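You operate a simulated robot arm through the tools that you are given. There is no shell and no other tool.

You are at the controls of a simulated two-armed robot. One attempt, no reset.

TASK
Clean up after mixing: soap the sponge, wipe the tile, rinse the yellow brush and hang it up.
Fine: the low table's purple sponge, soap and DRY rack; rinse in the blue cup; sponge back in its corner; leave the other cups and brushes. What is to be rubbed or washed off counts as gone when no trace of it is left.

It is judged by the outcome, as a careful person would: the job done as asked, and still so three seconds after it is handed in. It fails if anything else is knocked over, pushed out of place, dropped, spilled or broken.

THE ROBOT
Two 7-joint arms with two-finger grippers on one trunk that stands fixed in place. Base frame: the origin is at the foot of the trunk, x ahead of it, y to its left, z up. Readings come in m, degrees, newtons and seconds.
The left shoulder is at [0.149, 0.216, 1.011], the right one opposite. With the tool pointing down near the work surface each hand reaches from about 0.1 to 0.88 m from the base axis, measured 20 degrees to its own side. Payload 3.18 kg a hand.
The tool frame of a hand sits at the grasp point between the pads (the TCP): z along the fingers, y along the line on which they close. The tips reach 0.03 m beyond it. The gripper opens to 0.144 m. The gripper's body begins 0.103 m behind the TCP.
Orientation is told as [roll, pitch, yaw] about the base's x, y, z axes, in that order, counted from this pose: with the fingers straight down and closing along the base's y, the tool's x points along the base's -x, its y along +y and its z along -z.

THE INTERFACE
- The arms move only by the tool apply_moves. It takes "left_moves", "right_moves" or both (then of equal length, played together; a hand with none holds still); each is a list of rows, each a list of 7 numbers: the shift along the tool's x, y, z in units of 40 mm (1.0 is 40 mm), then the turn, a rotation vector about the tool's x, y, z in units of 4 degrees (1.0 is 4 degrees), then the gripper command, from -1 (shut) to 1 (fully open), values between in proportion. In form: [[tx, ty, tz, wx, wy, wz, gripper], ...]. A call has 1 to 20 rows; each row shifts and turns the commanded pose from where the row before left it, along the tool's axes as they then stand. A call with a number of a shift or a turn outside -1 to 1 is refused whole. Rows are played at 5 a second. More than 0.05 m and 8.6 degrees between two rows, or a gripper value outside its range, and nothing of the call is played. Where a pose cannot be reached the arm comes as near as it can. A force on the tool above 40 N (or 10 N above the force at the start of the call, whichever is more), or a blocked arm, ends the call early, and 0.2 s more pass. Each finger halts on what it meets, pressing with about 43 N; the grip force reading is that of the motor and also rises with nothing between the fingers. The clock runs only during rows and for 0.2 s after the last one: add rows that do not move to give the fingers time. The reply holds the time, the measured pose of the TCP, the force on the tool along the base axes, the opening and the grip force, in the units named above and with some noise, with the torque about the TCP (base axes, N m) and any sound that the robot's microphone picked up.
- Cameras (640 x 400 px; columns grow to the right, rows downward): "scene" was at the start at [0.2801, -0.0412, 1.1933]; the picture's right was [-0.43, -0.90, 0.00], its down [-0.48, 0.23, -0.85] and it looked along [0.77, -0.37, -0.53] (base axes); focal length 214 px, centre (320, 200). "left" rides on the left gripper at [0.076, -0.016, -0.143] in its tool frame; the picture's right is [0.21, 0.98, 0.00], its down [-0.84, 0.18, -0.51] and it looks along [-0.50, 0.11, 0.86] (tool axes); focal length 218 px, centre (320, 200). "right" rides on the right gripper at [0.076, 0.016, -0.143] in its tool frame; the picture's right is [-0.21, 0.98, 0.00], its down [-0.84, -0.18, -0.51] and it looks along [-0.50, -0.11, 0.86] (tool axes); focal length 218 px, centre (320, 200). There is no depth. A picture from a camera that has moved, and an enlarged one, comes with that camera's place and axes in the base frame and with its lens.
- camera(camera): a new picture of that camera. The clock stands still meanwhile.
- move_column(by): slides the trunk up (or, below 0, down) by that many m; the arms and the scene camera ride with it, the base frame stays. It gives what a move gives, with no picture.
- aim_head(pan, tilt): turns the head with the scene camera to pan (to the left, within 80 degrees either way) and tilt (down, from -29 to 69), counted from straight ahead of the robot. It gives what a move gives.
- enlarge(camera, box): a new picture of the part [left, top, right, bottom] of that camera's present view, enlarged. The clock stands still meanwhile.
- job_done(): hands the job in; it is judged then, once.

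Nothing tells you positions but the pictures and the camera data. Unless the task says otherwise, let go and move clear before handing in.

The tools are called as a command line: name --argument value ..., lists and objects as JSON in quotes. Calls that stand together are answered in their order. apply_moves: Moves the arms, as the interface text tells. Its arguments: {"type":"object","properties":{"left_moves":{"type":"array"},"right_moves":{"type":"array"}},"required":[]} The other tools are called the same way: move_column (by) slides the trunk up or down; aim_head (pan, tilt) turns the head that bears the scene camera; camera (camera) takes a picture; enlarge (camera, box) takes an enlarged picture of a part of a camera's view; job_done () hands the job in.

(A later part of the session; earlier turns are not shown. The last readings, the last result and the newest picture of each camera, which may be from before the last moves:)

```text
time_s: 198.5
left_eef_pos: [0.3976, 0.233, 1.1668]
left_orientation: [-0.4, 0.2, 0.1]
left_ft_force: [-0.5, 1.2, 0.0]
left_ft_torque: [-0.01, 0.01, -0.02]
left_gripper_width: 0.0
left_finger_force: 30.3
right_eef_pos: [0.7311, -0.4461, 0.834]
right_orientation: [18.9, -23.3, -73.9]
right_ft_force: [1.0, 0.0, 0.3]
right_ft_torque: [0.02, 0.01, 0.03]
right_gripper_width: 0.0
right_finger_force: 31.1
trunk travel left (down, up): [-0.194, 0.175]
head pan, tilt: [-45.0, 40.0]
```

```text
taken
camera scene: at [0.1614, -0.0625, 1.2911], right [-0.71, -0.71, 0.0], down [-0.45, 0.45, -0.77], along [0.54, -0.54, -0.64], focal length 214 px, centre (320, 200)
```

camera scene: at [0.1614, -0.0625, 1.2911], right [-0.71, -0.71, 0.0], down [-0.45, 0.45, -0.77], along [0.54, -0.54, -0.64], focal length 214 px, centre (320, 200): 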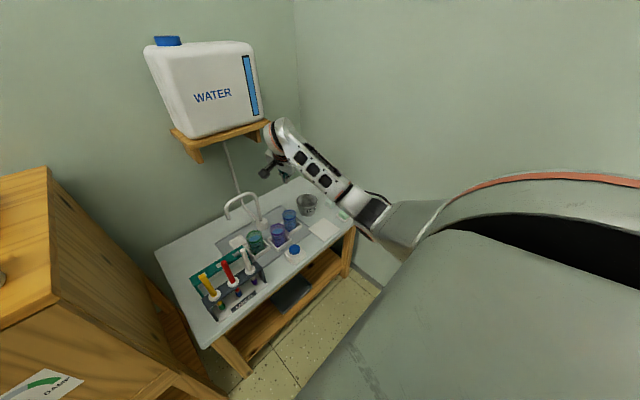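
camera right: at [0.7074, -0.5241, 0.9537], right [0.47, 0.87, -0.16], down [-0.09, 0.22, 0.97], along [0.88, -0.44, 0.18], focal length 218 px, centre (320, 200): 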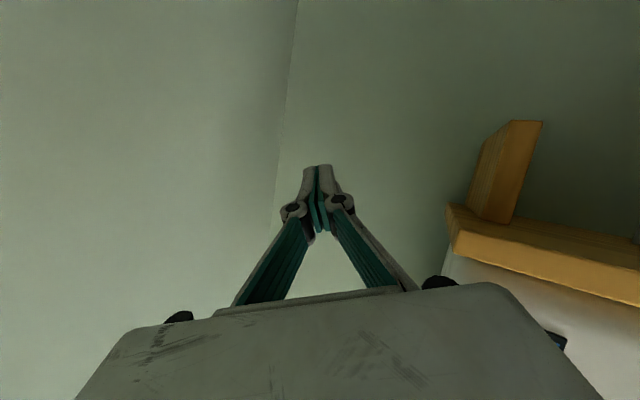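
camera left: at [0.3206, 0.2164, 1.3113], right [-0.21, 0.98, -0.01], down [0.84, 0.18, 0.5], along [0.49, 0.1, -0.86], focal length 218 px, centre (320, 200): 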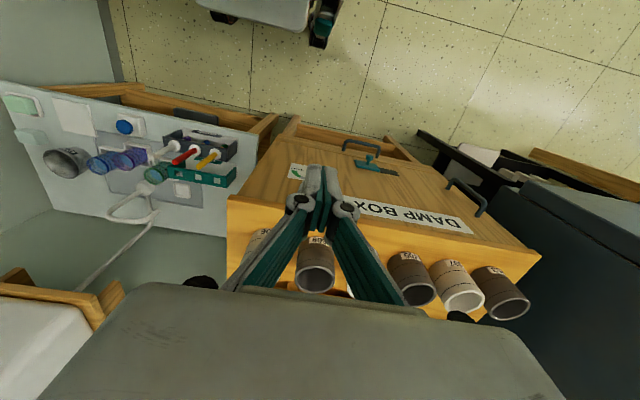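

Good. Now rotating the hand to vertical about the wrist.

apply_moves --right_moves '[[0.348, -0.262, 0, 0.601, 0.799, 0, -1], [0.348, -0.262, 0, 0.601, 0.799, 0, -1], [0.348, -0.262, 0, 0.601, 0.799, 0, -1], [0.348, -0.262, 0, 0.601, 0.799, 0, -1], [0.348, -0.262, 0, 0.601, 0.799, 0, -1], [0.348, -0.262, 0, 0.601, 0.799, 0, -1], [0.348, -0.262, 0, 0.601, 0.799, 0, -1], [0.14, -0.1, 0, 0.24, 0.32, 0, -1]]'

camera --camera "scene"

```text
time_s: 200.3
left_eef_pos: [0.397, 0.2312, 1.1662]
left_orientation: [-0.4, 0.2, 0.1]
left_ft_force: [0.1, 0.3, 0.4]
left_ft_torque: [0.01, 0.04, 0.0]
left_gripper_width: 0.0
left_finger_force: 30.6
right_eef_pos: [0.6269, -0.3793, 0.7987]
right_orientation: [0.0, 0.1, -69.9]
right_ft_force: [-0.1, 0.8, 0.2]
right_ft_torque: [-0.01, -0.03, 0.01]
right_gripper_width: 0.0001
right_finger_force: 30.9
trunk travel left (down, up): [-0.194, 0.175]
head pan, tilt: [-45.0, 40.0]
```

```text
taken
camera scene: at [0.1613, -0.0626, 1.2911], right [-0.71, -0.71, 0.0], down [-0.45, 0.45, -0.77], along [0.54, -0.54, -0.64], focal length 214 px, centre (320, 200)
```

scene: 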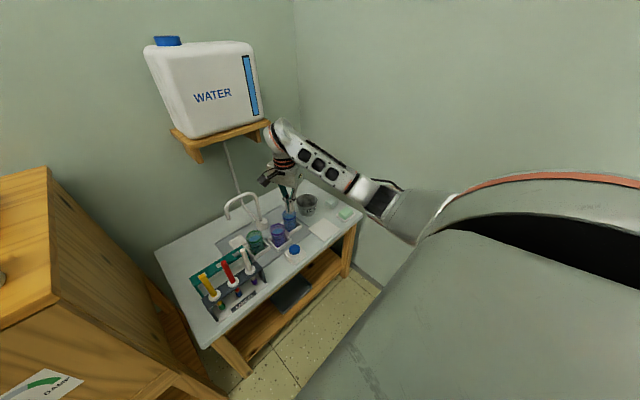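

The hand is vertical with the elbow on the outside. I'll raise it a bit, set yaw to -90° with a slight outward wrist lean, and then move in toward the brush in stages.

apply_moves --right_moves '[[0, 0, -0.6, 0, 0, 1, -1], [0, 0, -0.6, 0, 0, 1, -1], [0, 0, -0.6, 0, 0, 1, -1], [0, 0, 0, 0, 0, 1, -1], [0, 0, 0, 0, 0, 1, -1], [0, 0, 0, 0, 0.75, 0, -1], [0, 0, 0, 0, 0.75, 0, -1], [0, 0, 0, 0, 0.75, 0, -1], [0, 0, 0, 0, 0.75, 0, -1], [0, 0, 0, 0, 0.75, 0, -1]]'

camera --camera "scene"

```text
time_s: 202.5
left_eef_pos: [0.3966, 0.2313, 1.1669]
left_orientation: [-0.4, 0.2, 0.1]
left_ft_force: [-0.5, 0.3, 0.2]
left_ft_torque: [0.03, -0.02, 0.03]
left_gripper_width: 0.0
left_finger_force: 30.4
right_eef_pos: [0.6441, -0.382, 0.8499]
right_orientation: [0.1, 15.0, -89.7]
right_ft_force: [1.1, -0.3, -0.8]
right_ft_torque: [0.0, -0.02, -0.01]
right_gripper_width: 0.0
right_finger_force: 30.7
right hand out of reach, approached as far as the arm can: row 3, 7, 9, 10
trunk travel left (down, up): [-0.194, 0.175]
head pan, tilt: [-45.0, 40.0]
```

```text
taken
camera scene: at [0.1615, -0.0626, 1.291], right [-0.71, -0.71, 0.0], down [-0.45, 0.45, -0.77], along [0.54, -0.54, -0.64], focal length 214 px, centre (320, 200)
```

scene: 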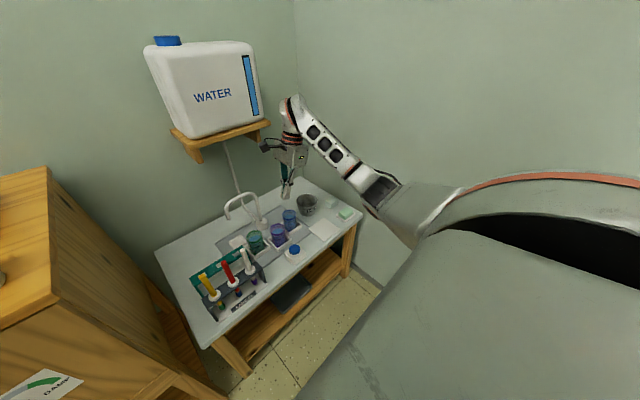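

Orientation is as wanted. Moving inward in steps.

apply_moves --right_moves '[[0.604, -0.183, 0.162, 0, 0, 0, -0.6], [0.604, -0.183, 0.162, 0, 0, 0, -0.6], [0.604, -0.183, 0.162, 0, 0, 0, -0.6], [0.604, -0.183, 0.162, 0, 0, 0, -0.6], [0.604, -0.183, 0.162, 0, 0, 0, -0.6], [0.604, -0.183, 0.162, 0, 0, 0, -0.6]]'

camera --camera "scene"

```text
time_s: 203.9
left_eef_pos: [0.3981, 0.2327, 1.1667]
left_orientation: [-0.4, 0.2, 0.1]
left_ft_force: [0.6, 0.0, -0.1]
left_ft_torque: [-0.03, 0.01, -0.02]
left_gripper_width: 0.0001
left_finger_force: 30.7
right_eef_pos: [0.6102, -0.2308, 0.8404]
right_orientation: [0.2, 15.0, -89.9]
right_ft_force: [0.1, 0.2, -0.4]
right_ft_torque: [0.01, 0.04, -0.02]
right_gripper_width: 0.0286
right_finger_force: 0.0
right hand out of reach, approached as far as the arm can: row 1, 2, 4
trunk travel left (down, up): [-0.194, 0.175]
head pan, tilt: [-45.0, 40.0]
```

```text
taken
camera scene: at [0.1613, -0.0623, 1.2911], right [-0.71, -0.71, 0.0], down [-0.45, 0.45, -0.77], along [0.54, -0.54, -0.64], focal length 214 px, centre (320, 200)
```

scene: 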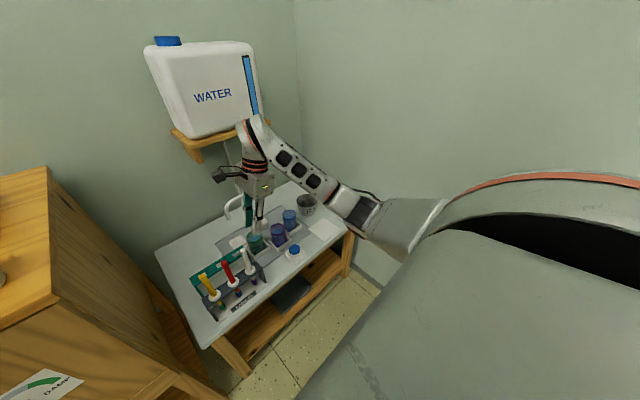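

Works well with the elbow outside. Continuing to above the yellow brush.

apply_moves --right_moves '[[0.596, -0.036, 0.123, 0, 0, 0, -0.5], [0.596, -0.036, 0.123, 0, 0, 0, -0.5], [0.596, -0.036, 0.123, 0, 0, 0, -0.5], [0.596, -0.036, 0.123, 0, 0, 0, -0.5], [0.596, -0.036, 0.123, 0, 0, 0, -0.5]]'

camera --camera "scene"

camera --camera "right"

camera --camera "left"

```text
time_s: 205.1
left_eef_pos: [0.3975, 0.2335, 1.1666]
left_orientation: [-0.4, 0.2, 0.1]
left_ft_force: [-0.4, -1.0, 0.8]
left_ft_torque: [-0.02, 0.0, -0.04]
left_gripper_width: 0.0
left_finger_force: 30.8
right_eef_pos: [0.603, -0.1076, 0.849]
right_orientation: [0.1, 15.1, -89.9]
right_ft_force: [0.0, -0.2, 0.5]
right_ft_torque: [0.0, -0.02, -0.01]
right_gripper_width: 0.0359
right_finger_force: 0.0
trunk travel left (down, up): [-0.194, 0.175]
head pan, tilt: [-45.0, 40.0]
```

```text
taken
camera scene: at [0.1614, -0.0622, 1.2911], right [-0.71, -0.71, 0.0], down [-0.45, 0.45, -0.77], along [0.54, -0.54, -0.64], focal length 214 px, centre (320, 200)
```

scene: 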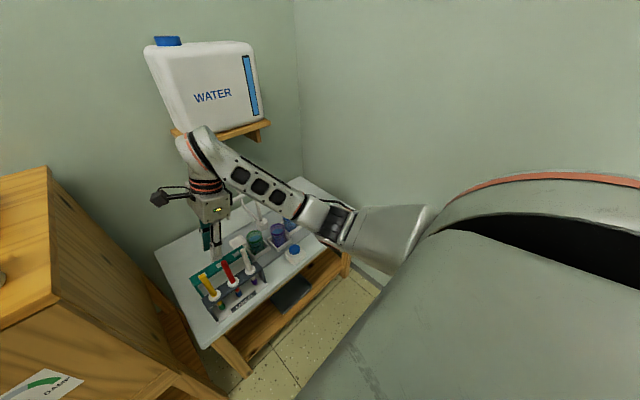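

```text
taken
camera right: at [0.6184, -0.0704, 1.0066], right [0.98, -0.2, -0.05], down [-0.18, -0.95, 0.27], along [-0.1, -0.26, -0.96], focal length 218 px, centre (320, 200)
```

right: 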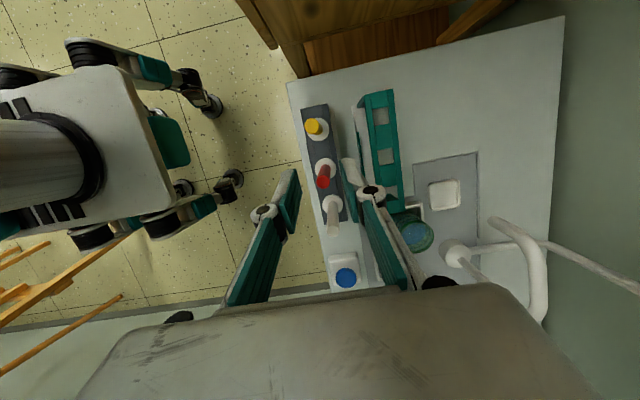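

```text
taken
camera left: at [0.3207, 0.2168, 1.3112], right [-0.21, 0.98, -0.01], down [0.84, 0.18, 0.5], along [0.49, 0.1, -0.86], focal length 218 px, centre (320, 200)
```

left: 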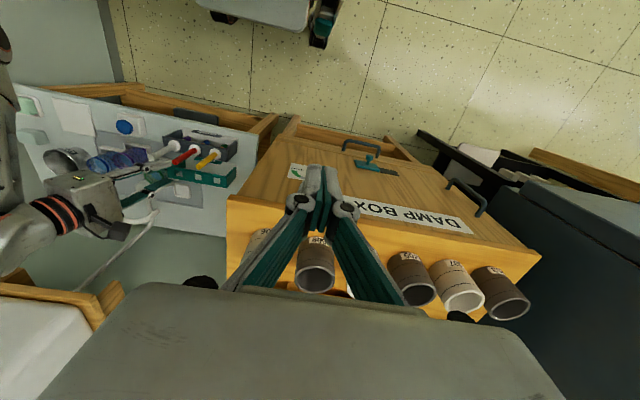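

I have a fine top view of the rack. I'll enlarge it to refine the yellow brush's position.

enlarge --camera "right" --box '[280, 70, 480, 240]'

```text
2.35 times, centred on (380, 155) of right
camera zoom: at [0.6184, -0.0704, 1.0066], right [0.98, -0.2, -0.05], down [-0.18, -0.95, 0.27], along [-0.1, -0.26, -0.96], focal length 514 px, centre (179, 306)
```

zoom: 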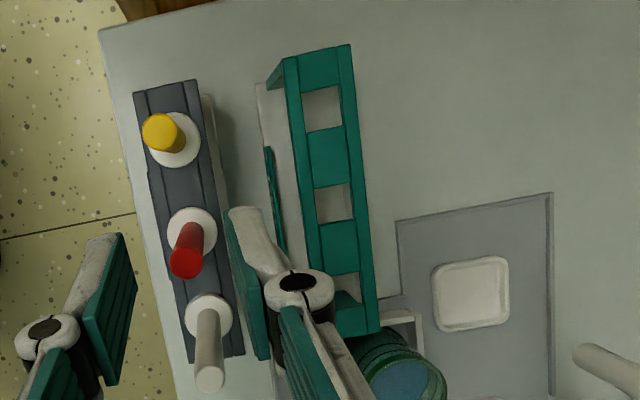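

The brush axis from this camera is (0.600, -0.0535), and the DRY holes at (0.695, -0.054/-0.114/-0.173). I'll centre over the brush and begin descending.

apply_moves --right_moves '[[0.43, -0.025, 0.117, 0, 0, 0, -0.3], [0.43, -0.025, 0.117, 0, 0, 0, -0.3], [0.43, -0.025, 0.117, 0, 0, 0, -0.3], [0, 0, 0, 0, 0, 0, -0.3]]'

camera --camera "right"

camera --camera "scene"

```text
time_s: 206.1
left_eef_pos: [0.3977, 0.2324, 1.1672]
left_orientation: [-0.4, 0.1, 0.1]
left_ft_force: [-0.3, 0.1, 0.5]
left_ft_torque: [-0.02, 0.02, 0.04]
left_gripper_width: 0.0001
left_finger_force: 30.8
right_eef_pos: [0.599, -0.0553, 0.8481]
right_orientation: [0.0, 15.0, -89.8]
right_ft_force: [-0.4, -0.7, -0.8]
right_ft_torque: [0.0, -0.01, 0.02]
right_gripper_width: 0.0505
right_finger_force: 0.1
trunk travel left (down, up): [-0.194, 0.175]
head pan, tilt: [-45.0, 40.0]
```

```text
taken
camera right: at [0.6154, -0.0162, 1.0055], right [0.98, -0.2, -0.05], down [-0.18, -0.95, 0.27], along [-0.1, -0.26, -0.96], focal length 218 px, centre (320, 200)
```

right: 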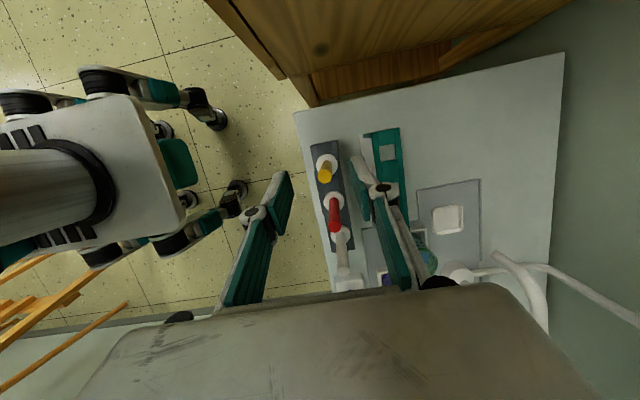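

```text
taken
camera scene: at [0.1613, -0.0625, 1.2911], right [-0.71, -0.71, 0.0], down [-0.45, 0.45, -0.77], along [0.54, -0.54, -0.64], focal length 214 px, centre (320, 200)
```

scene: 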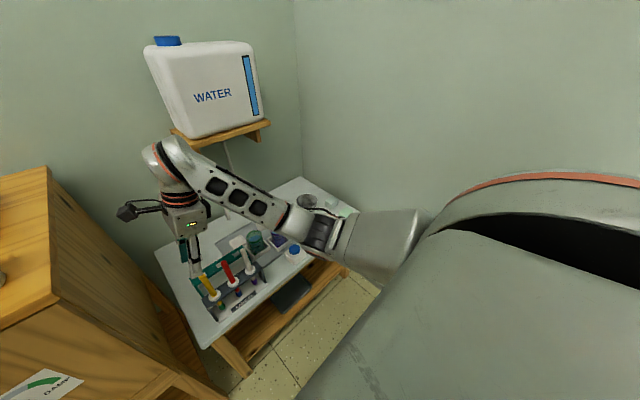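

Now right above. Refining once more with an enlarged view.

enlarge --camera "right" --box '[260, 110, 440, 270]'

```text
2.50 times, centred on (350, 190) of right
camera zoom: at [0.6154, -0.0162, 1.0055], right [0.98, -0.2, -0.05], down [-0.18, -0.95, 0.27], along [-0.1, -0.26, -0.96], focal length 546 px, centre (245, 225)
```

zoom: 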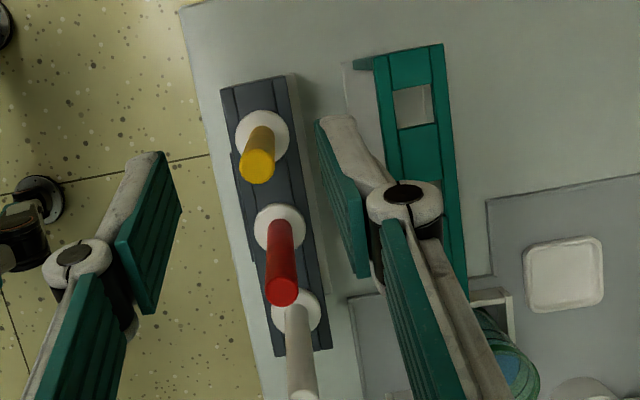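

Axis confirmed at (0.600, -0.0535). Descending part of the way and checking.

apply_moves --right_moves '[[-0.137, 0.005, 0.548, 0, 0, 0, -0.3], [-0.137, 0.005, 0.548, 0, 0, 0, -0.3], [-0.137, 0.005, 0.548, 0, 0, 0, -0.3]]'

enlarge --camera "right" --box '[230, 120, 420, 280]'

enlarge --camera "scene" --box '[140, 170, 300, 330]'

```text
time_s: 206.9
left_eef_pos: [0.398, 0.2328, 1.1667]
left_orientation: [-0.4, 0.2, 0.1]
left_ft_force: [0.6, 0.1, 0.7]
left_ft_torque: [-0.03, 0.03, 0.02]
left_gripper_width: 0.0
left_finger_force: 30.5
right_eef_pos: [0.5991, -0.0532, 0.7808]
right_orientation: [0.0, 15.1, -89.9]
right_ft_force: [0.1, 0.6, -0.2]
right_ft_torque: [0.01, 0.0, 0.02]
right_gripper_width: 0.0504
right_finger_force: 0.0
trunk travel left (down, up): [-0.194, 0.175]
head pan, tilt: [-45.0, 40.0]
```

```text
2.50 times, centred on (325, 200) of right
camera zoom: at [0.6151, -0.0159, 0.9382], right [0.98, -0.2, -0.05], down [-0.18, -0.95, 0.27], along [-0.11, -0.26, -0.96], focal length 546 px, centre (308, 200)
```

zoom: 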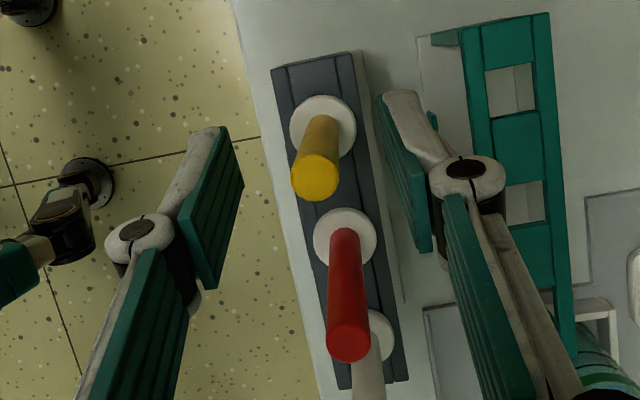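

```text
2.50 times, centred on (220, 250) of scene
camera zoom: at [0.1617, -0.0625, 1.291], right [-0.71, -0.71, 0.0], down [-0.45, 0.45, -0.77], along [0.54, -0.54, -0.64], focal length 536 px, centre (570, 75)
```

zoom: 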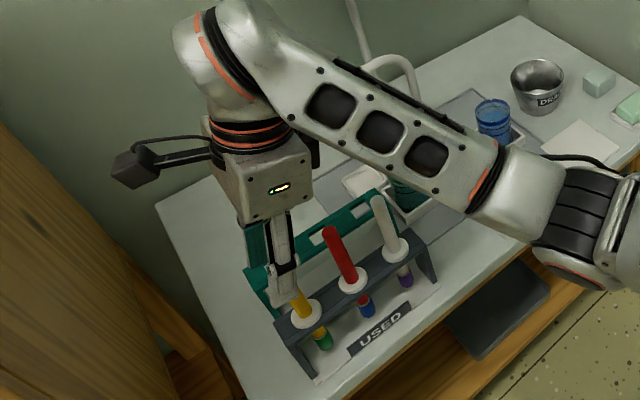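

Well aligned. Descending the rest and closing on the handle.

apply_moves --right_moves '[[-0.148, 0.02, 0.553, 0, 0, 0, -0.3], [-0.148, 0, 0.553, 0, 0, 0, -0.3], [0, 0, 0, 0, 0, 0, -0.3]]'

enlarge --camera "right" --box '[230, 120, 420, 280]'

enlarge --camera "scene" --box '[180, 220, 280, 320]'

```text
time_s: 207.7
left_eef_pos: [0.3973, 0.2321, 1.1653]
left_orientation: [-0.4, 0.1, 0.2]
left_ft_force: [-0.4, 0.4, -0.3]
left_ft_torque: [0.02, -0.02, 0.02]
left_gripper_width: 0.0
left_finger_force: 30.9
right_eef_pos: [0.6, -0.0558, 0.7345]
right_orientation: [0.1, 15.0, -89.8]
right_ft_force: [0.9, 0.6, 0.7]
right_ft_torque: [-0.02, 0.01, 0.01]
right_gripper_width: 0.0504
right_finger_force: 0.1
trunk travel left (down, up): [-0.194, 0.175]
head pan, tilt: [-45.0, 40.0]
```

```text
2.50 times, centred on (325, 200) of right
camera zoom: at [0.6159, -0.0171, 0.892], right [0.98, -0.2, -0.05], down [-0.18, -0.95, 0.27], along [-0.1, -0.26, -0.96], focal length 546 px, centre (308, 200)
```

zoom: 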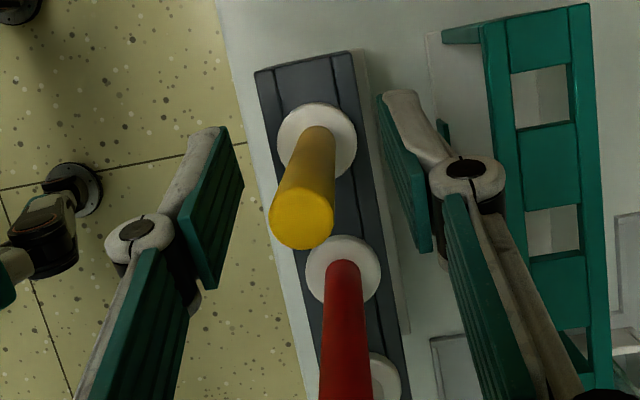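

```text
4.00 times, centred on (230, 270) of scene
camera zoom: at [0.1612, -0.0625, 1.2911], right [-0.71, -0.71, 0.0], down [-0.45, 0.45, -0.77], along [0.54, -0.54, -0.64], focal length 858 px, centre (680, -80)
```

zoom: 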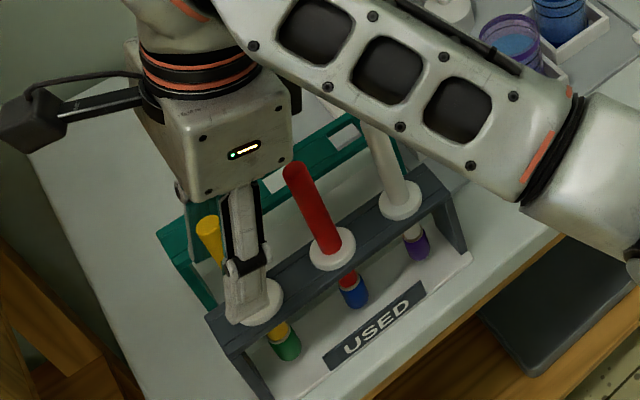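

Handle is centred between the pads. Closing the gripper.

apply_moves --right_moves '[[0, 0, 0, 0, 0, 0, -0.6], [0, 0, 0, 0, 0, 0, -0.9], [0, 0, 0, 0, 0, 0, -1], [0, 0, 0, 0, 0, 0, -1]]'

enlarge --camera "right" --box '[230, 120, 420, 280]'

```text
time_s: 208.7
left_eef_pos: [0.3966, 0.2315, 1.1652]
left_orientation: [-0.4, 0.2, 0.2]
left_ft_force: [0.4, -0.1, -0.5]
left_ft_torque: [-0.04, -0.01, 0.0]
left_gripper_width: 0.0
left_finger_force: 30.4
right_eef_pos: [0.5994, -0.0544, 0.7348]
right_orientation: [0.1, 15.0, -89.8]
right_ft_force: [-0.1, -0.5, -0.5]
right_ft_torque: [0.04, 0.02, 0.0]
right_gripper_width: 0.0142
right_finger_force: 43.0
trunk travel left (down, up): [-0.194, 0.175]
head pan, tilt: [-45.0, 40.0]
```

```text
2.50 times, centred on (325, 200) of right
camera zoom: at [0.6159, -0.017, 0.8919], right [0.98, -0.2, -0.05], down [-0.18, -0.95, 0.27], along [-0.1, -0.26, -0.96], focal length 546 px, centre (308, 200)
```

zoom: 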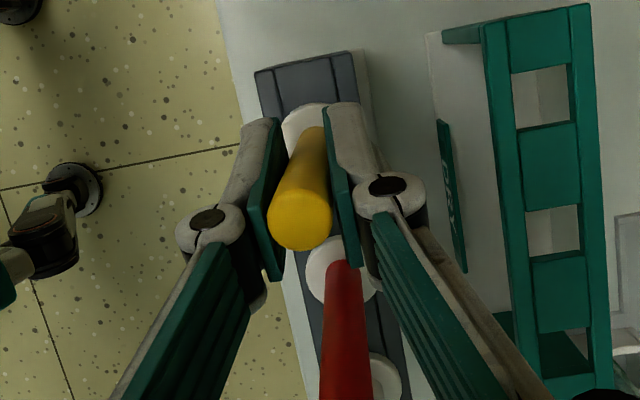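

The handle is held firmly. Lifting straight up out of the USED rack.

apply_moves --right_moves '[[0.135, 0, -0.503, 0, 0, 0, -1], [0.135, 0, -0.503, 0, 0, 0, -1], [0.135, 0, -0.503, 0, 0, 0, -1], [0.135, 0, -0.503, 0, 0, 0, -1], [0.135, 0, -0.503, 0, 0, 0, -1], [0.135, 0, -0.503, 0, 0, 0, -1]]'

enlarge --camera "scene" --box '[140, 170, 300, 330]'

camera --camera "right"

enlarge --camera "left" --box '[60, 90, 250, 230]'

```text
time_s: 210.1
left_eef_pos: [0.3966, 0.2321, 1.1671]
left_orientation: [-0.4, 0.1, 0.2]
left_ft_force: [-0.2, -0.9, 0.0]
left_ft_torque: [-0.01, -0.03, 0.0]
left_gripper_width: 0.0002
left_finger_force: 31.0
right_eef_pos: [0.6006, -0.0527, 0.8608]
right_orientation: [0.1, 15.0, -89.7]
right_ft_force: [0.0, -0.1, -0.5]
right_ft_torque: [0.0, 0.0, -0.03]
right_gripper_width: 0.0142
right_finger_force: 42.9
trunk travel left (down, up): [-0.194, 0.175]
head pan, tilt: [-45.0, 40.0]
```

```text
2.50 times, centred on (220, 250) of scene
camera zoom: at [0.1611, -0.0624, 1.2911], right [-0.71, -0.71, 0.0], down [-0.45, 0.45, -0.77], along [0.54, -0.54, -0.64], focal length 536 px, centre (570, 75)
```

zoom: 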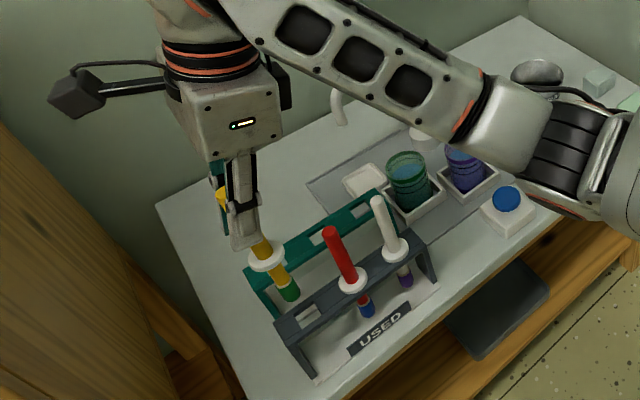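

```text
taken
camera right: at [0.6169, -0.0155, 1.0179], right [0.98, -0.2, -0.05], down [-0.18, -0.95, 0.27], along [-0.1, -0.26, -0.96], focal length 218 px, centre (320, 200)
```

right: 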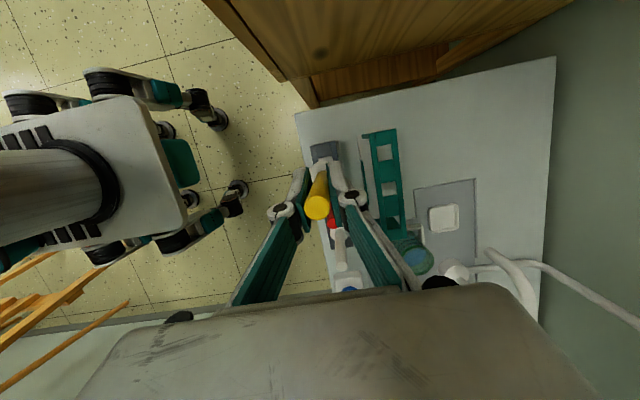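

```text
2.86 times, centred on (155, 160) of left
camera zoom: at [0.3203, 0.2166, 1.3114], right [-0.21, 0.98, -0.01], down [0.84, 0.18, 0.5], along [0.49, 0.1, -0.86], focal length 624 px, centre (791, 314)
```

zoom: 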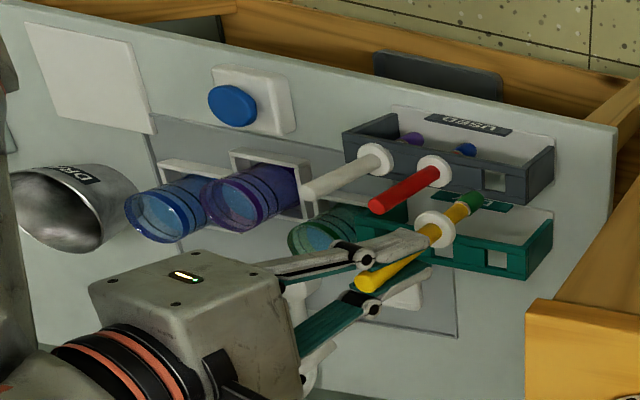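

The brush is out, tip green with paint, and everything else is in place. I'll move it first away from the other handles (+x), then along over the cups at a height that clears the rims.

apply_moves --right_moves '[[0, 0.4, 0, 0, 0, 0, -1], [0, 0.4, 0, 0, 0, 0, -1], [0, 0.4, 0, 0, 0, 0, -1], [-0.5, 0.05, -0.15, 0, 0, 0, -1], [-0.5, 0.05, -0.15, 0, 0, 0, -1], [-0.5, 0.05, -0.15, 0, 0, 0, -1], [-0.5, 0.05, -0.15, 0, 0, 0, -1], [-0.5, 0.05, -0.15, 0, 0, 0, -1], [-0.5, 0.05, -0.15, 0, 0, 0, -1], [-0.5, 0.05, -0.15, 0, 0, 0, -1], [-0.5, 0.05, -0.15, 0, 0, 0, -1]]'

camera --camera "scene"

camera --camera "right"

```text
time_s: 212.5
left_eef_pos: [0.3971, 0.2316, 1.1669]
left_orientation: [-0.2, 0.3, 0.2]
left_ft_force: [-0.2, 0.2, 0.8]
left_ft_torque: [0.01, -0.03, 0.02]
left_gripper_width: 0.0003
left_finger_force: 30.5
right_eef_pos: [0.6653, -0.2206, 0.867]
right_orientation: [0.1, 15.0, -89.8]
right_ft_force: [0.0, -0.1, -0.6]
right_ft_torque: [0.0, 0.03, 0.01]
right_gripper_width: 0.0142
right_finger_force: 43.2
trunk travel left (down, up): [-0.194, 0.175]
head pan, tilt: [-45.0, 40.0]
```

```text
taken
camera scene: at [0.1614, -0.0628, 1.291], right [-0.71, -0.71, 0.0], down [-0.45, 0.45, -0.77], along [0.54, -0.54, -0.64], focal length 214 px, centre (320, 200)
```

scene: 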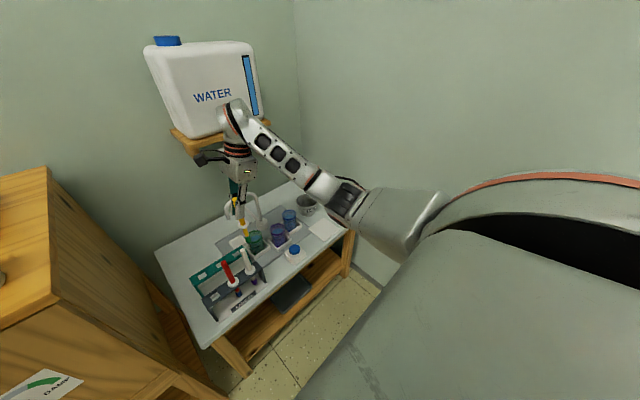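

```text
taken
camera right: at [0.6808, -0.1831, 1.0241], right [0.98, -0.2, -0.05], down [-0.18, -0.95, 0.27], along [-0.1, -0.26, -0.96], focal length 218 px, centre (320, 200)
```

right: 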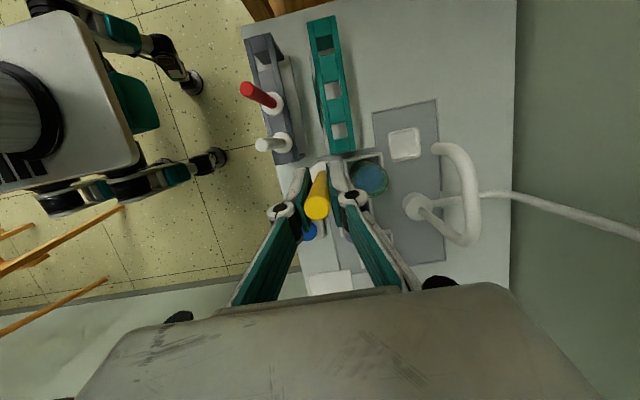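

Clear of everything. Now rotating the yaw (brush spins about its own axis) so that the wrist leans back toward me, for better reach at the blue cup.

apply_moves --right_moves '[[0, 0, 0, -0.259, 0, 0.966, -1], [0, 0, 0, -0.259, 0, 0.966, -1], [0, 0, 0, -0.259, 0, 0.966, -1], [0, 0, 0, -0.259, 0, 0.966, -1], [0, 0, 0, -0.259, 0, 0.966, -1], [0, 0, 0, -0.259, 0, 0.966, -1], [0, 0, 0, -0.259, 0, 0.966, -1], [0, 0, 0, -0.259, 0, 0.966, -1], [0, 0, 0, -0.259, 0, 0.966, -1], [0, 0, 0, -0.259, 0, 0.966, -1], [0, 0, 0, -0.259, 0, 0.966, -1], [0, 0, 0, -0.259, 0, 0.966, -1]]'

camera --camera "scene"

camera --camera "right"

```text
time_s: 215.1
left_eef_pos: [0.3969, 0.2314, 1.1663]
left_orientation: [-0.3, 0.1, 0.2]
left_ft_force: [0.2, 0.0, 0.3]
left_ft_torque: [-0.02, 0.01, -0.02]
left_gripper_width: 0.0
left_finger_force: 30.8
right_eef_pos: [0.6632, -0.2189, 0.8641]
right_orientation: [0.1, 15.1, -137.9]
right_ft_force: [-0.9, 0.0, 0.3]
right_ft_torque: [0.0, 0.0, -0.01]
right_gripper_width: 0.0142
right_finger_force: 43.0
trunk travel left (down, up): [-0.194, 0.175]
head pan, tilt: [-45.0, 40.0]
```

```text
taken
camera scene: at [0.1613, -0.0625, 1.2911], right [-0.71, -0.71, 0.0], down [-0.45, 0.45, -0.77], along [0.54, -0.54, -0.64], focal length 214 px, centre (320, 200)
```

scene: 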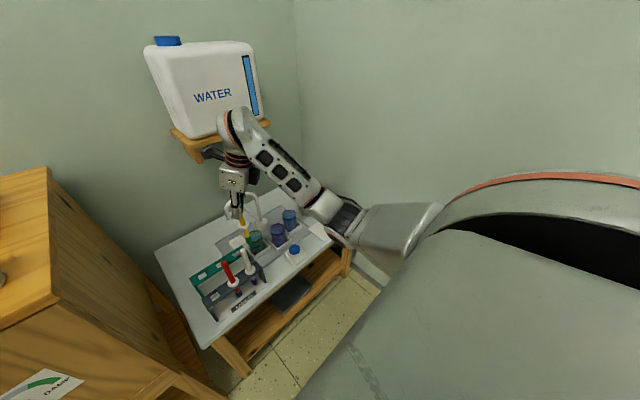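

```text
taken
camera right: at [0.7024, -0.207, 1.0225], right [0.51, -0.86, -0.05], down [-0.82, -0.5, 0.27], along [-0.26, -0.09, -0.96], focal length 218 px, centre (320, 200)
```

right: 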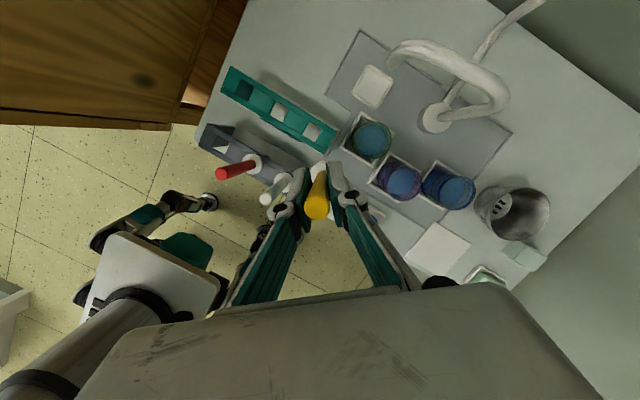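

A superb overhead view: green, purple and blue cups clearly separated. Enlarging to fix the blue cup's rim.

enlarge --camera "right" --box '[330, 100, 510, 240]'

```text
2.86 times, centred on (420, 170) of right
camera zoom: at [0.7024, -0.207, 1.0225], right [0.51, -0.86, -0.05], down [-0.82, -0.5, 0.27], along [-0.26, -0.09, -0.96], focal length 624 px, centre (34, 286)
```

zoom: 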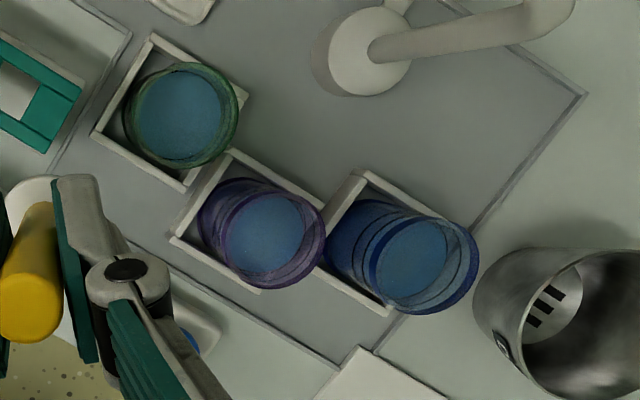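

The blue cup centre is (0.7355, -0.4405), rim z ≈0.645, water at z ≈0.627. Moving the brush over it.

apply_moves --right_moves '[[-0.286, 0.665, -0.077, 0, 0, 0, -1], [-0.286, 0.665, -0.077, 0, 0, 0, -1], [-0.286, 0.665, -0.077, 0, 0, 0, -1], [-0.286, 0.665, -0.077, 0, 0, 0, -1], [-0.286, 0.665, -0.077, 0, 0, 0, -1], [-0.286, 0.665, -0.077, 0, 0, 0, -1], [-0.286, 0.665, -0.077, 0, 0, 0, -1], [-0.286, 0.665, -0.077, 0, 0, 0, -1]]'

camera --camera "scene"

camera --camera "right"

enlarge --camera "left" --box '[20, 100, 180, 220]'

```text
time_s: 216.9
left_eef_pos: [0.398, 0.2319, 1.166]
left_orientation: [-0.4, 0.3, 0.1]
left_ft_force: [0.9, -0.4, 0.8]
left_ft_torque: [0.02, -0.01, -0.02]
left_gripper_width: 0.0002
left_finger_force: 30.6
right_eef_pos: [0.7359, -0.4427, 0.865]
right_orientation: [0.1, 15.1, -137.7]
right_ft_force: [0.5, 0.5, 0.6]
right_ft_torque: [0.01, 0.01, 0.0]
right_gripper_width: 0.0144
right_finger_force: 43.0
trunk travel left (down, up): [-0.194, 0.175]
head pan, tilt: [-45.0, 40.0]
```

```text
taken
camera scene: at [0.1613, -0.0626, 1.291], right [-0.71, -0.71, 0.0], down [-0.45, 0.45, -0.77], along [0.54, -0.54, -0.64], focal length 214 px, centre (320, 200)
```

scene: 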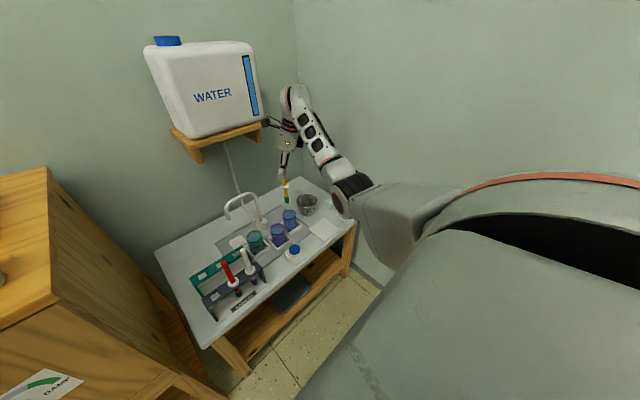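

```text
taken
camera right: at [0.7748, -0.4289, 1.0231], right [0.51, -0.86, -0.05], down [-0.82, -0.5, 0.27], along [-0.26, -0.1, -0.96], focal length 218 px, centre (320, 200)
```

right: 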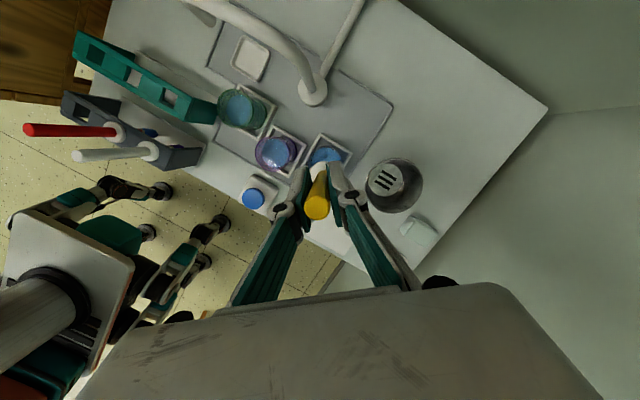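

```text
3.33 times, centred on (100, 160) of left
camera zoom: at [0.3206, 0.2164, 1.3113], right [-0.21, 0.98, -0.01], down [0.84, 0.18, 0.5], along [0.49, 0.1, -0.86], focal length 728 px, centre (1053, 333)
```

zoom: 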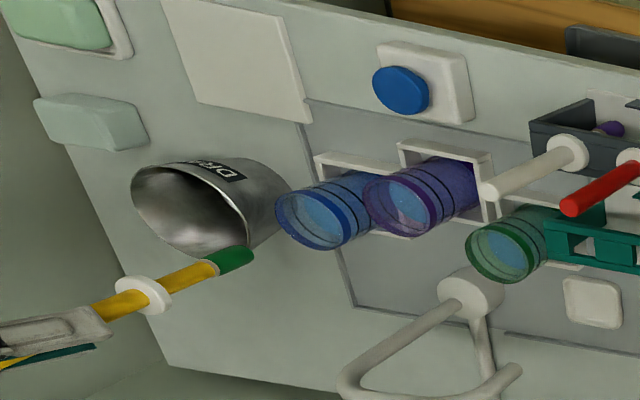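

The brush hangs above the blue cup. One enlarged check of the alignment before lowering.

enlarge --camera "right" --box '[240, 90, 420, 240]'

enlarge --camera "scene" --box '[240, 150, 340, 250]'

```text
2.67 times, centred on (330, 165) of right
camera zoom: at [0.7748, -0.4289, 1.0231], right [0.51, -0.86, -0.05], down [-0.82, -0.5, 0.27], along [-0.26, -0.1, -0.96], focal length 582 px, centre (293, 293)
```

zoom: 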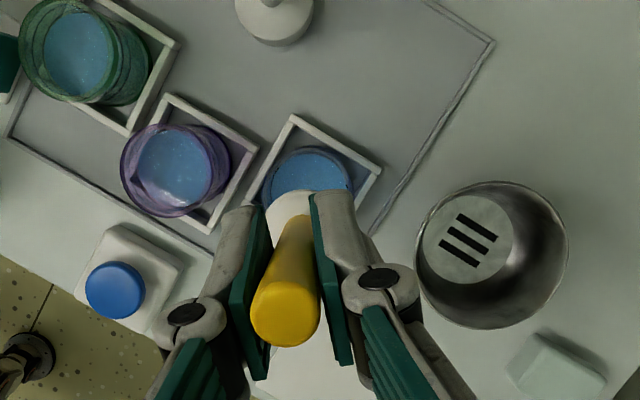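

```text
4.00 times, centred on (290, 200) of scene
camera zoom: at [0.1613, -0.0626, 1.291], right [-0.71, -0.71, 0.0], down [-0.45, 0.45, -0.77], along [0.54, -0.54, -0.64], focal length 858 px, centre (440, 200)
```

zoom: 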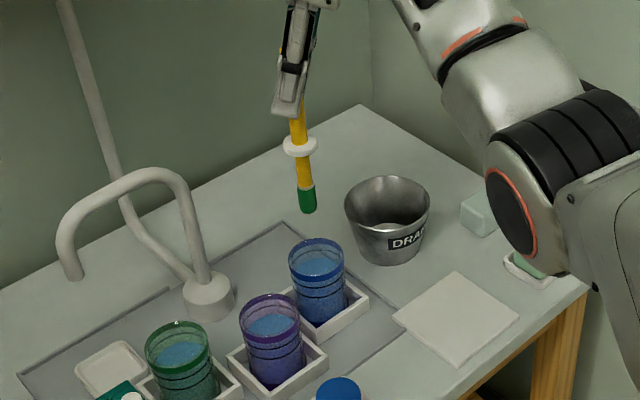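

The tip is centred over the cup within a few millimetres. Lowering gently: first to just above the water.

apply_moves --right_moves '[[-0.094, -0.007, 0.356, 0, 0, 0, -1], [-0.094, -0.007, 0.356, 0, 0, 0, -1], [-0.094, -0.007, 0.356, 0, 0, 0, -1], [-0.094, -0.007, 0.356, 0, 0, 0, -1]]'

enlarge --camera "scene" --box '[240, 150, 340, 250]'

enlarge --camera "left" --box '[20, 100, 180, 220]'

```text
time_s: 217.9
left_eef_pos: [0.3975, 0.2319, 1.1662]
left_orientation: [-0.3, 0.2, 0.1]
left_ft_force: [0.0, -0.1, 1.3]
left_ft_torque: [0.02, 0.01, 0.0]
left_gripper_width: 0.0001
left_finger_force: 30.6
right_eef_pos: [0.7367, -0.4417, 0.8048]
right_orientation: [0.0, 14.9, -137.8]
right_ft_force: [-0.3, 0.1, 0.3]
right_ft_torque: [-0.01, 0.02, -0.02]
right_gripper_width: 0.0142
right_finger_force: 42.9
trunk travel left (down, up): [-0.194, 0.175]
head pan, tilt: [-45.0, 40.0]
```

```text
4.00 times, centred on (290, 200) of scene
camera zoom: at [0.1616, -0.0626, 1.291], right [-0.71, -0.71, 0.0], down [-0.45, 0.45, -0.77], along [0.54, -0.54, -0.64], focal length 858 px, centre (440, 200)
```

zoom: 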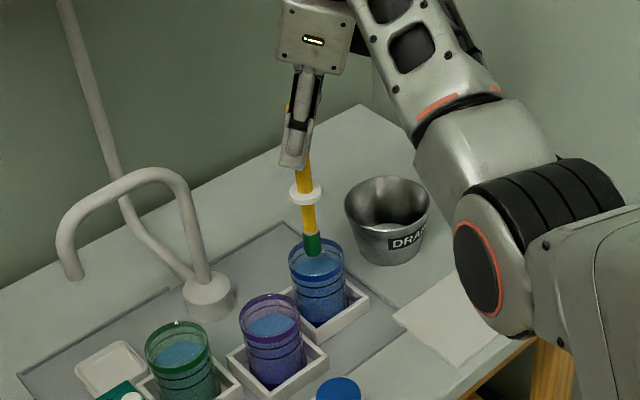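

```text
3.33 times, centred on (100, 160) of left
camera zoom: at [0.3209, 0.2165, 1.3111], right [-0.21, 0.98, -0.01], down [0.84, 0.18, 0.5], along [0.49, 0.1, -0.86], focal length 728 px, centre (1053, 333)
```

zoom: 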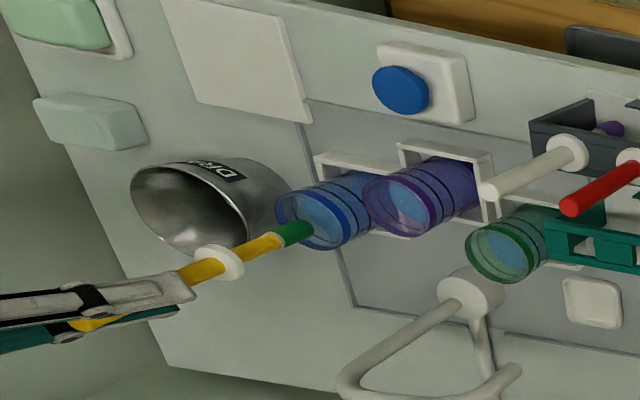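

Centred nicely inside the rim. Continuing down into the water.

apply_moves --right_moves '[[-0.094, -0.01, 0.356, 0, 0, 0, -1], [-0.094, -0.01, 0.356, 0, 0, 0, -1], [-0.094, -0.01, 0.356, 0, 0, 0, -1], [-0.07, 0, 0.27, 0, 0, 0, -1]]'

enlarge --camera "scene" --box '[240, 150, 340, 250]'

enlarge --camera "left" --box '[20, 100, 180, 220]'

```text
time_s: 218.9
left_eef_pos: [0.3969, 0.2322, 1.1664]
left_orientation: [-0.4, 0.1, 0.1]
left_ft_force: [0.5, 0.1, -0.7]
left_ft_torque: [0.0, 0.05, 0.03]
left_gripper_width: 0.0001
left_finger_force: 31.2
right_eef_pos: [0.7356, -0.4383, 0.7509]
right_orientation: [0.1, 15.1, -137.8]
right_ft_force: [0.8, -0.4, -0.6]
right_ft_torque: [0.0, -0.01, 0.02]
right_gripper_width: 0.0145
right_finger_force: 42.9
trunk travel left (down, up): [-0.194, 0.175]
head pan, tilt: [-45.0, 40.0]
```

```text
4.00 times, centred on (290, 200) of scene
camera zoom: at [0.1614, -0.0625, 1.291], right [-0.71, -0.71, 0.0], down [-0.45, 0.45, -0.77], along [0.54, -0.54, -0.64], focal length 858 px, centre (440, 200)
```

zoom: 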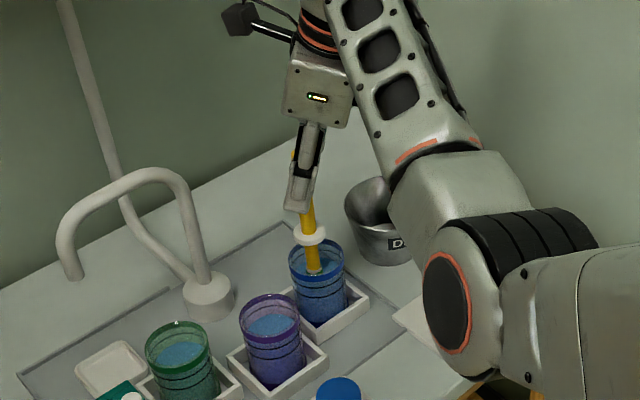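

```text
3.33 times, centred on (100, 160) of left
camera zoom: at [0.3207, 0.2165, 1.3112], right [-0.21, 0.98, -0.01], down [0.84, 0.18, 0.5], along [0.49, 0.1, -0.86], focal length 728 px, centre (1053, 333)
```

zoom: 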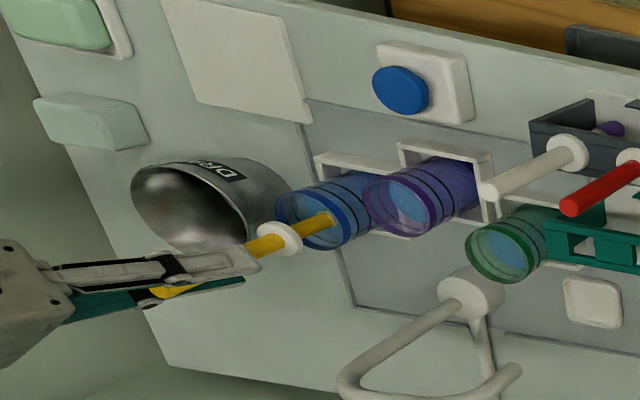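

The green tip is fully under water. Now swirling gently in small circles to rinse it.

apply_moves --right_moves '[[0.143, 0.134, 0.038, 0, 0, 0, -1], [-0.014, -0.283, -0.003, 0, 0, 0, -1], [-0.273, 0.014, -0.074, 0, 0, 0, -1], [0.014, 0.283, 0.003, 0, 0, 0, -1], [0.273, -0.014, 0.074, 0, 0, 0, -1], [-0.014, -0.283, -0.003, 0, 0, 0, -1], [-0.273, 0.014, -0.074, 0, 0, 0, -1], [0.014, 0.283, 0.003, 0, 0, 0, -1], [0.273, -0.014, 0.074, 0, 0, 0, -1], [-0.014, -0.283, -0.003, 0, 0, 0, -1], [-0.273, 0.014, -0.074, 0, 0, 0, -1], [0.014, 0.283, 0.003, 0, 0, 0, -1], [0.273, -0.014, 0.074, 0, 0, 0, -1], [-0.014, -0.283, -0.003, 0, 0, 0, -1], [-0.273, 0.014, -0.074, 0, 0, 0, -1], [0.014, 0.283, 0.003, 0, 0, 0, -1], [0.273, -0.014, 0.074, 0, 0, 0, -1], [-0.143, -0.134, -0.038, 0, 0, 0, -1]]'

enlarge --camera "scene" --box '[240, 150, 340, 250]'

enlarge --camera "left" --box '[20, 100, 180, 220]'

```text
time_s: 222.7
left_eef_pos: [0.3975, 0.233, 1.1658]
left_orientation: [-0.4, 0.2, 0.1]
left_ft_force: [0.2, -0.1, 0.1]
left_ft_torque: [-0.02, -0.01, 0.01]
left_gripper_width: 0.0002
left_finger_force: 30.6
right_eef_pos: [0.7381, -0.4395, 0.7513]
right_orientation: [0.1, 15.0, -137.8]
right_ft_force: [0.2, -0.1, -0.9]
right_ft_torque: [0.0, -0.03, -0.03]
right_gripper_width: 0.0142
right_finger_force: 43.4
trunk travel left (down, up): [-0.194, 0.175]
head pan, tilt: [-45.0, 40.0]
```

```text
4.00 times, centred on (290, 200) of scene
camera zoom: at [0.1614, -0.0626, 1.291], right [-0.71, -0.71, 0.0], down [-0.45, 0.45, -0.77], along [0.54, -0.54, -0.64], focal length 858 px, centre (440, 200)
```

zoom: 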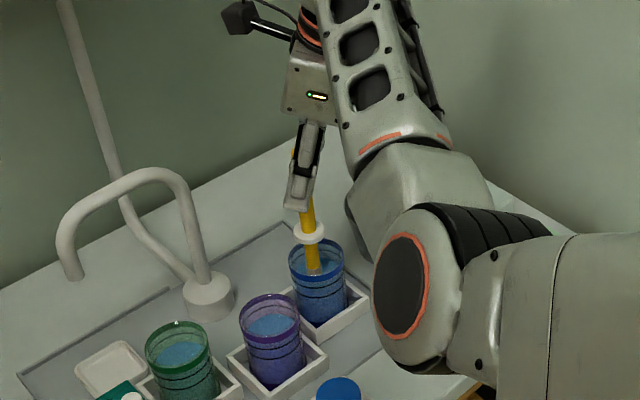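

```text
3.33 times, centred on (100, 160) of left
camera zoom: at [0.3207, 0.2164, 1.3112], right [-0.21, 0.98, -0.01], down [0.84, 0.18, 0.5], along [0.49, 0.1, -0.86], focal length 728 px, centre (1053, 333)
```

zoom: 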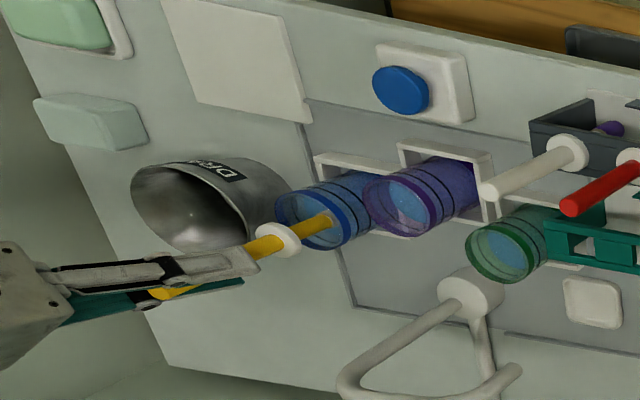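

The brush is being rinsed; the swirl direction slightly pulled my elbow inward, so I'll swirl the same number of turns the other way, which also rinses more.

apply_moves --right_moves '[[0.143, 0.134, 0.038, 0, 0, 0, -1], [-0.273, 0.014, -0.074, 0, 0, 0, -1], [-0.014, -0.283, -0.003, 0, 0, 0, -1], [0.273, -0.014, 0.074, 0, 0, 0, -1], [0.014, 0.283, 0.003, 0, 0, 0, -1], [-0.273, 0.014, -0.074, 0, 0, 0, -1], [-0.014, -0.283, -0.003, 0, 0, 0, -1], [0.273, -0.014, 0.074, 0, 0, 0, -1], [0.014, 0.283, 0.003, 0, 0, 0, -1], [-0.273, 0.014, -0.074, 0, 0, 0, -1], [-0.014, -0.283, -0.003, 0, 0, 0, -1], [0.273, -0.014, 0.074, 0, 0, 0, -1], [0.014, 0.283, 0.003, 0, 0, 0, -1], [-0.143, -0.134, -0.038, 0, 0, 0, -1]]'

enlarge --camera "scene" --box '[240, 150, 340, 250]'

```text
time_s: 225.7
left_eef_pos: [0.3969, 0.2319, 1.1664]
left_orientation: [-0.4, 0.2, 0.1]
left_ft_force: [0.8, 0.2, 0.3]
left_ft_torque: [-0.01, -0.01, 0.03]
left_gripper_width: 0.0001
left_finger_force: 30.6
right_eef_pos: [0.7362, -0.4396, 0.7518]
right_orientation: [0.1, 15.1, -137.8]
right_ft_force: [0.4, 1.0, -0.7]
right_ft_torque: [0.0, -0.02, -0.01]
right_gripper_width: 0.0144
right_finger_force: 42.9
trunk travel left (down, up): [-0.194, 0.175]
head pan, tilt: [-45.0, 40.0]
```

```text
4.00 times, centred on (290, 200) of scene
camera zoom: at [0.1615, -0.0625, 1.291], right [-0.71, -0.71, 0.0], down [-0.45, 0.45, -0.77], along [0.54, -0.54, -0.64], focal length 858 px, centre (440, 200)
```

zoom: 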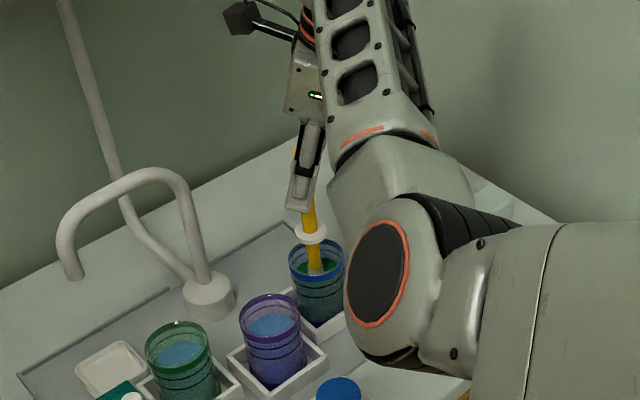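

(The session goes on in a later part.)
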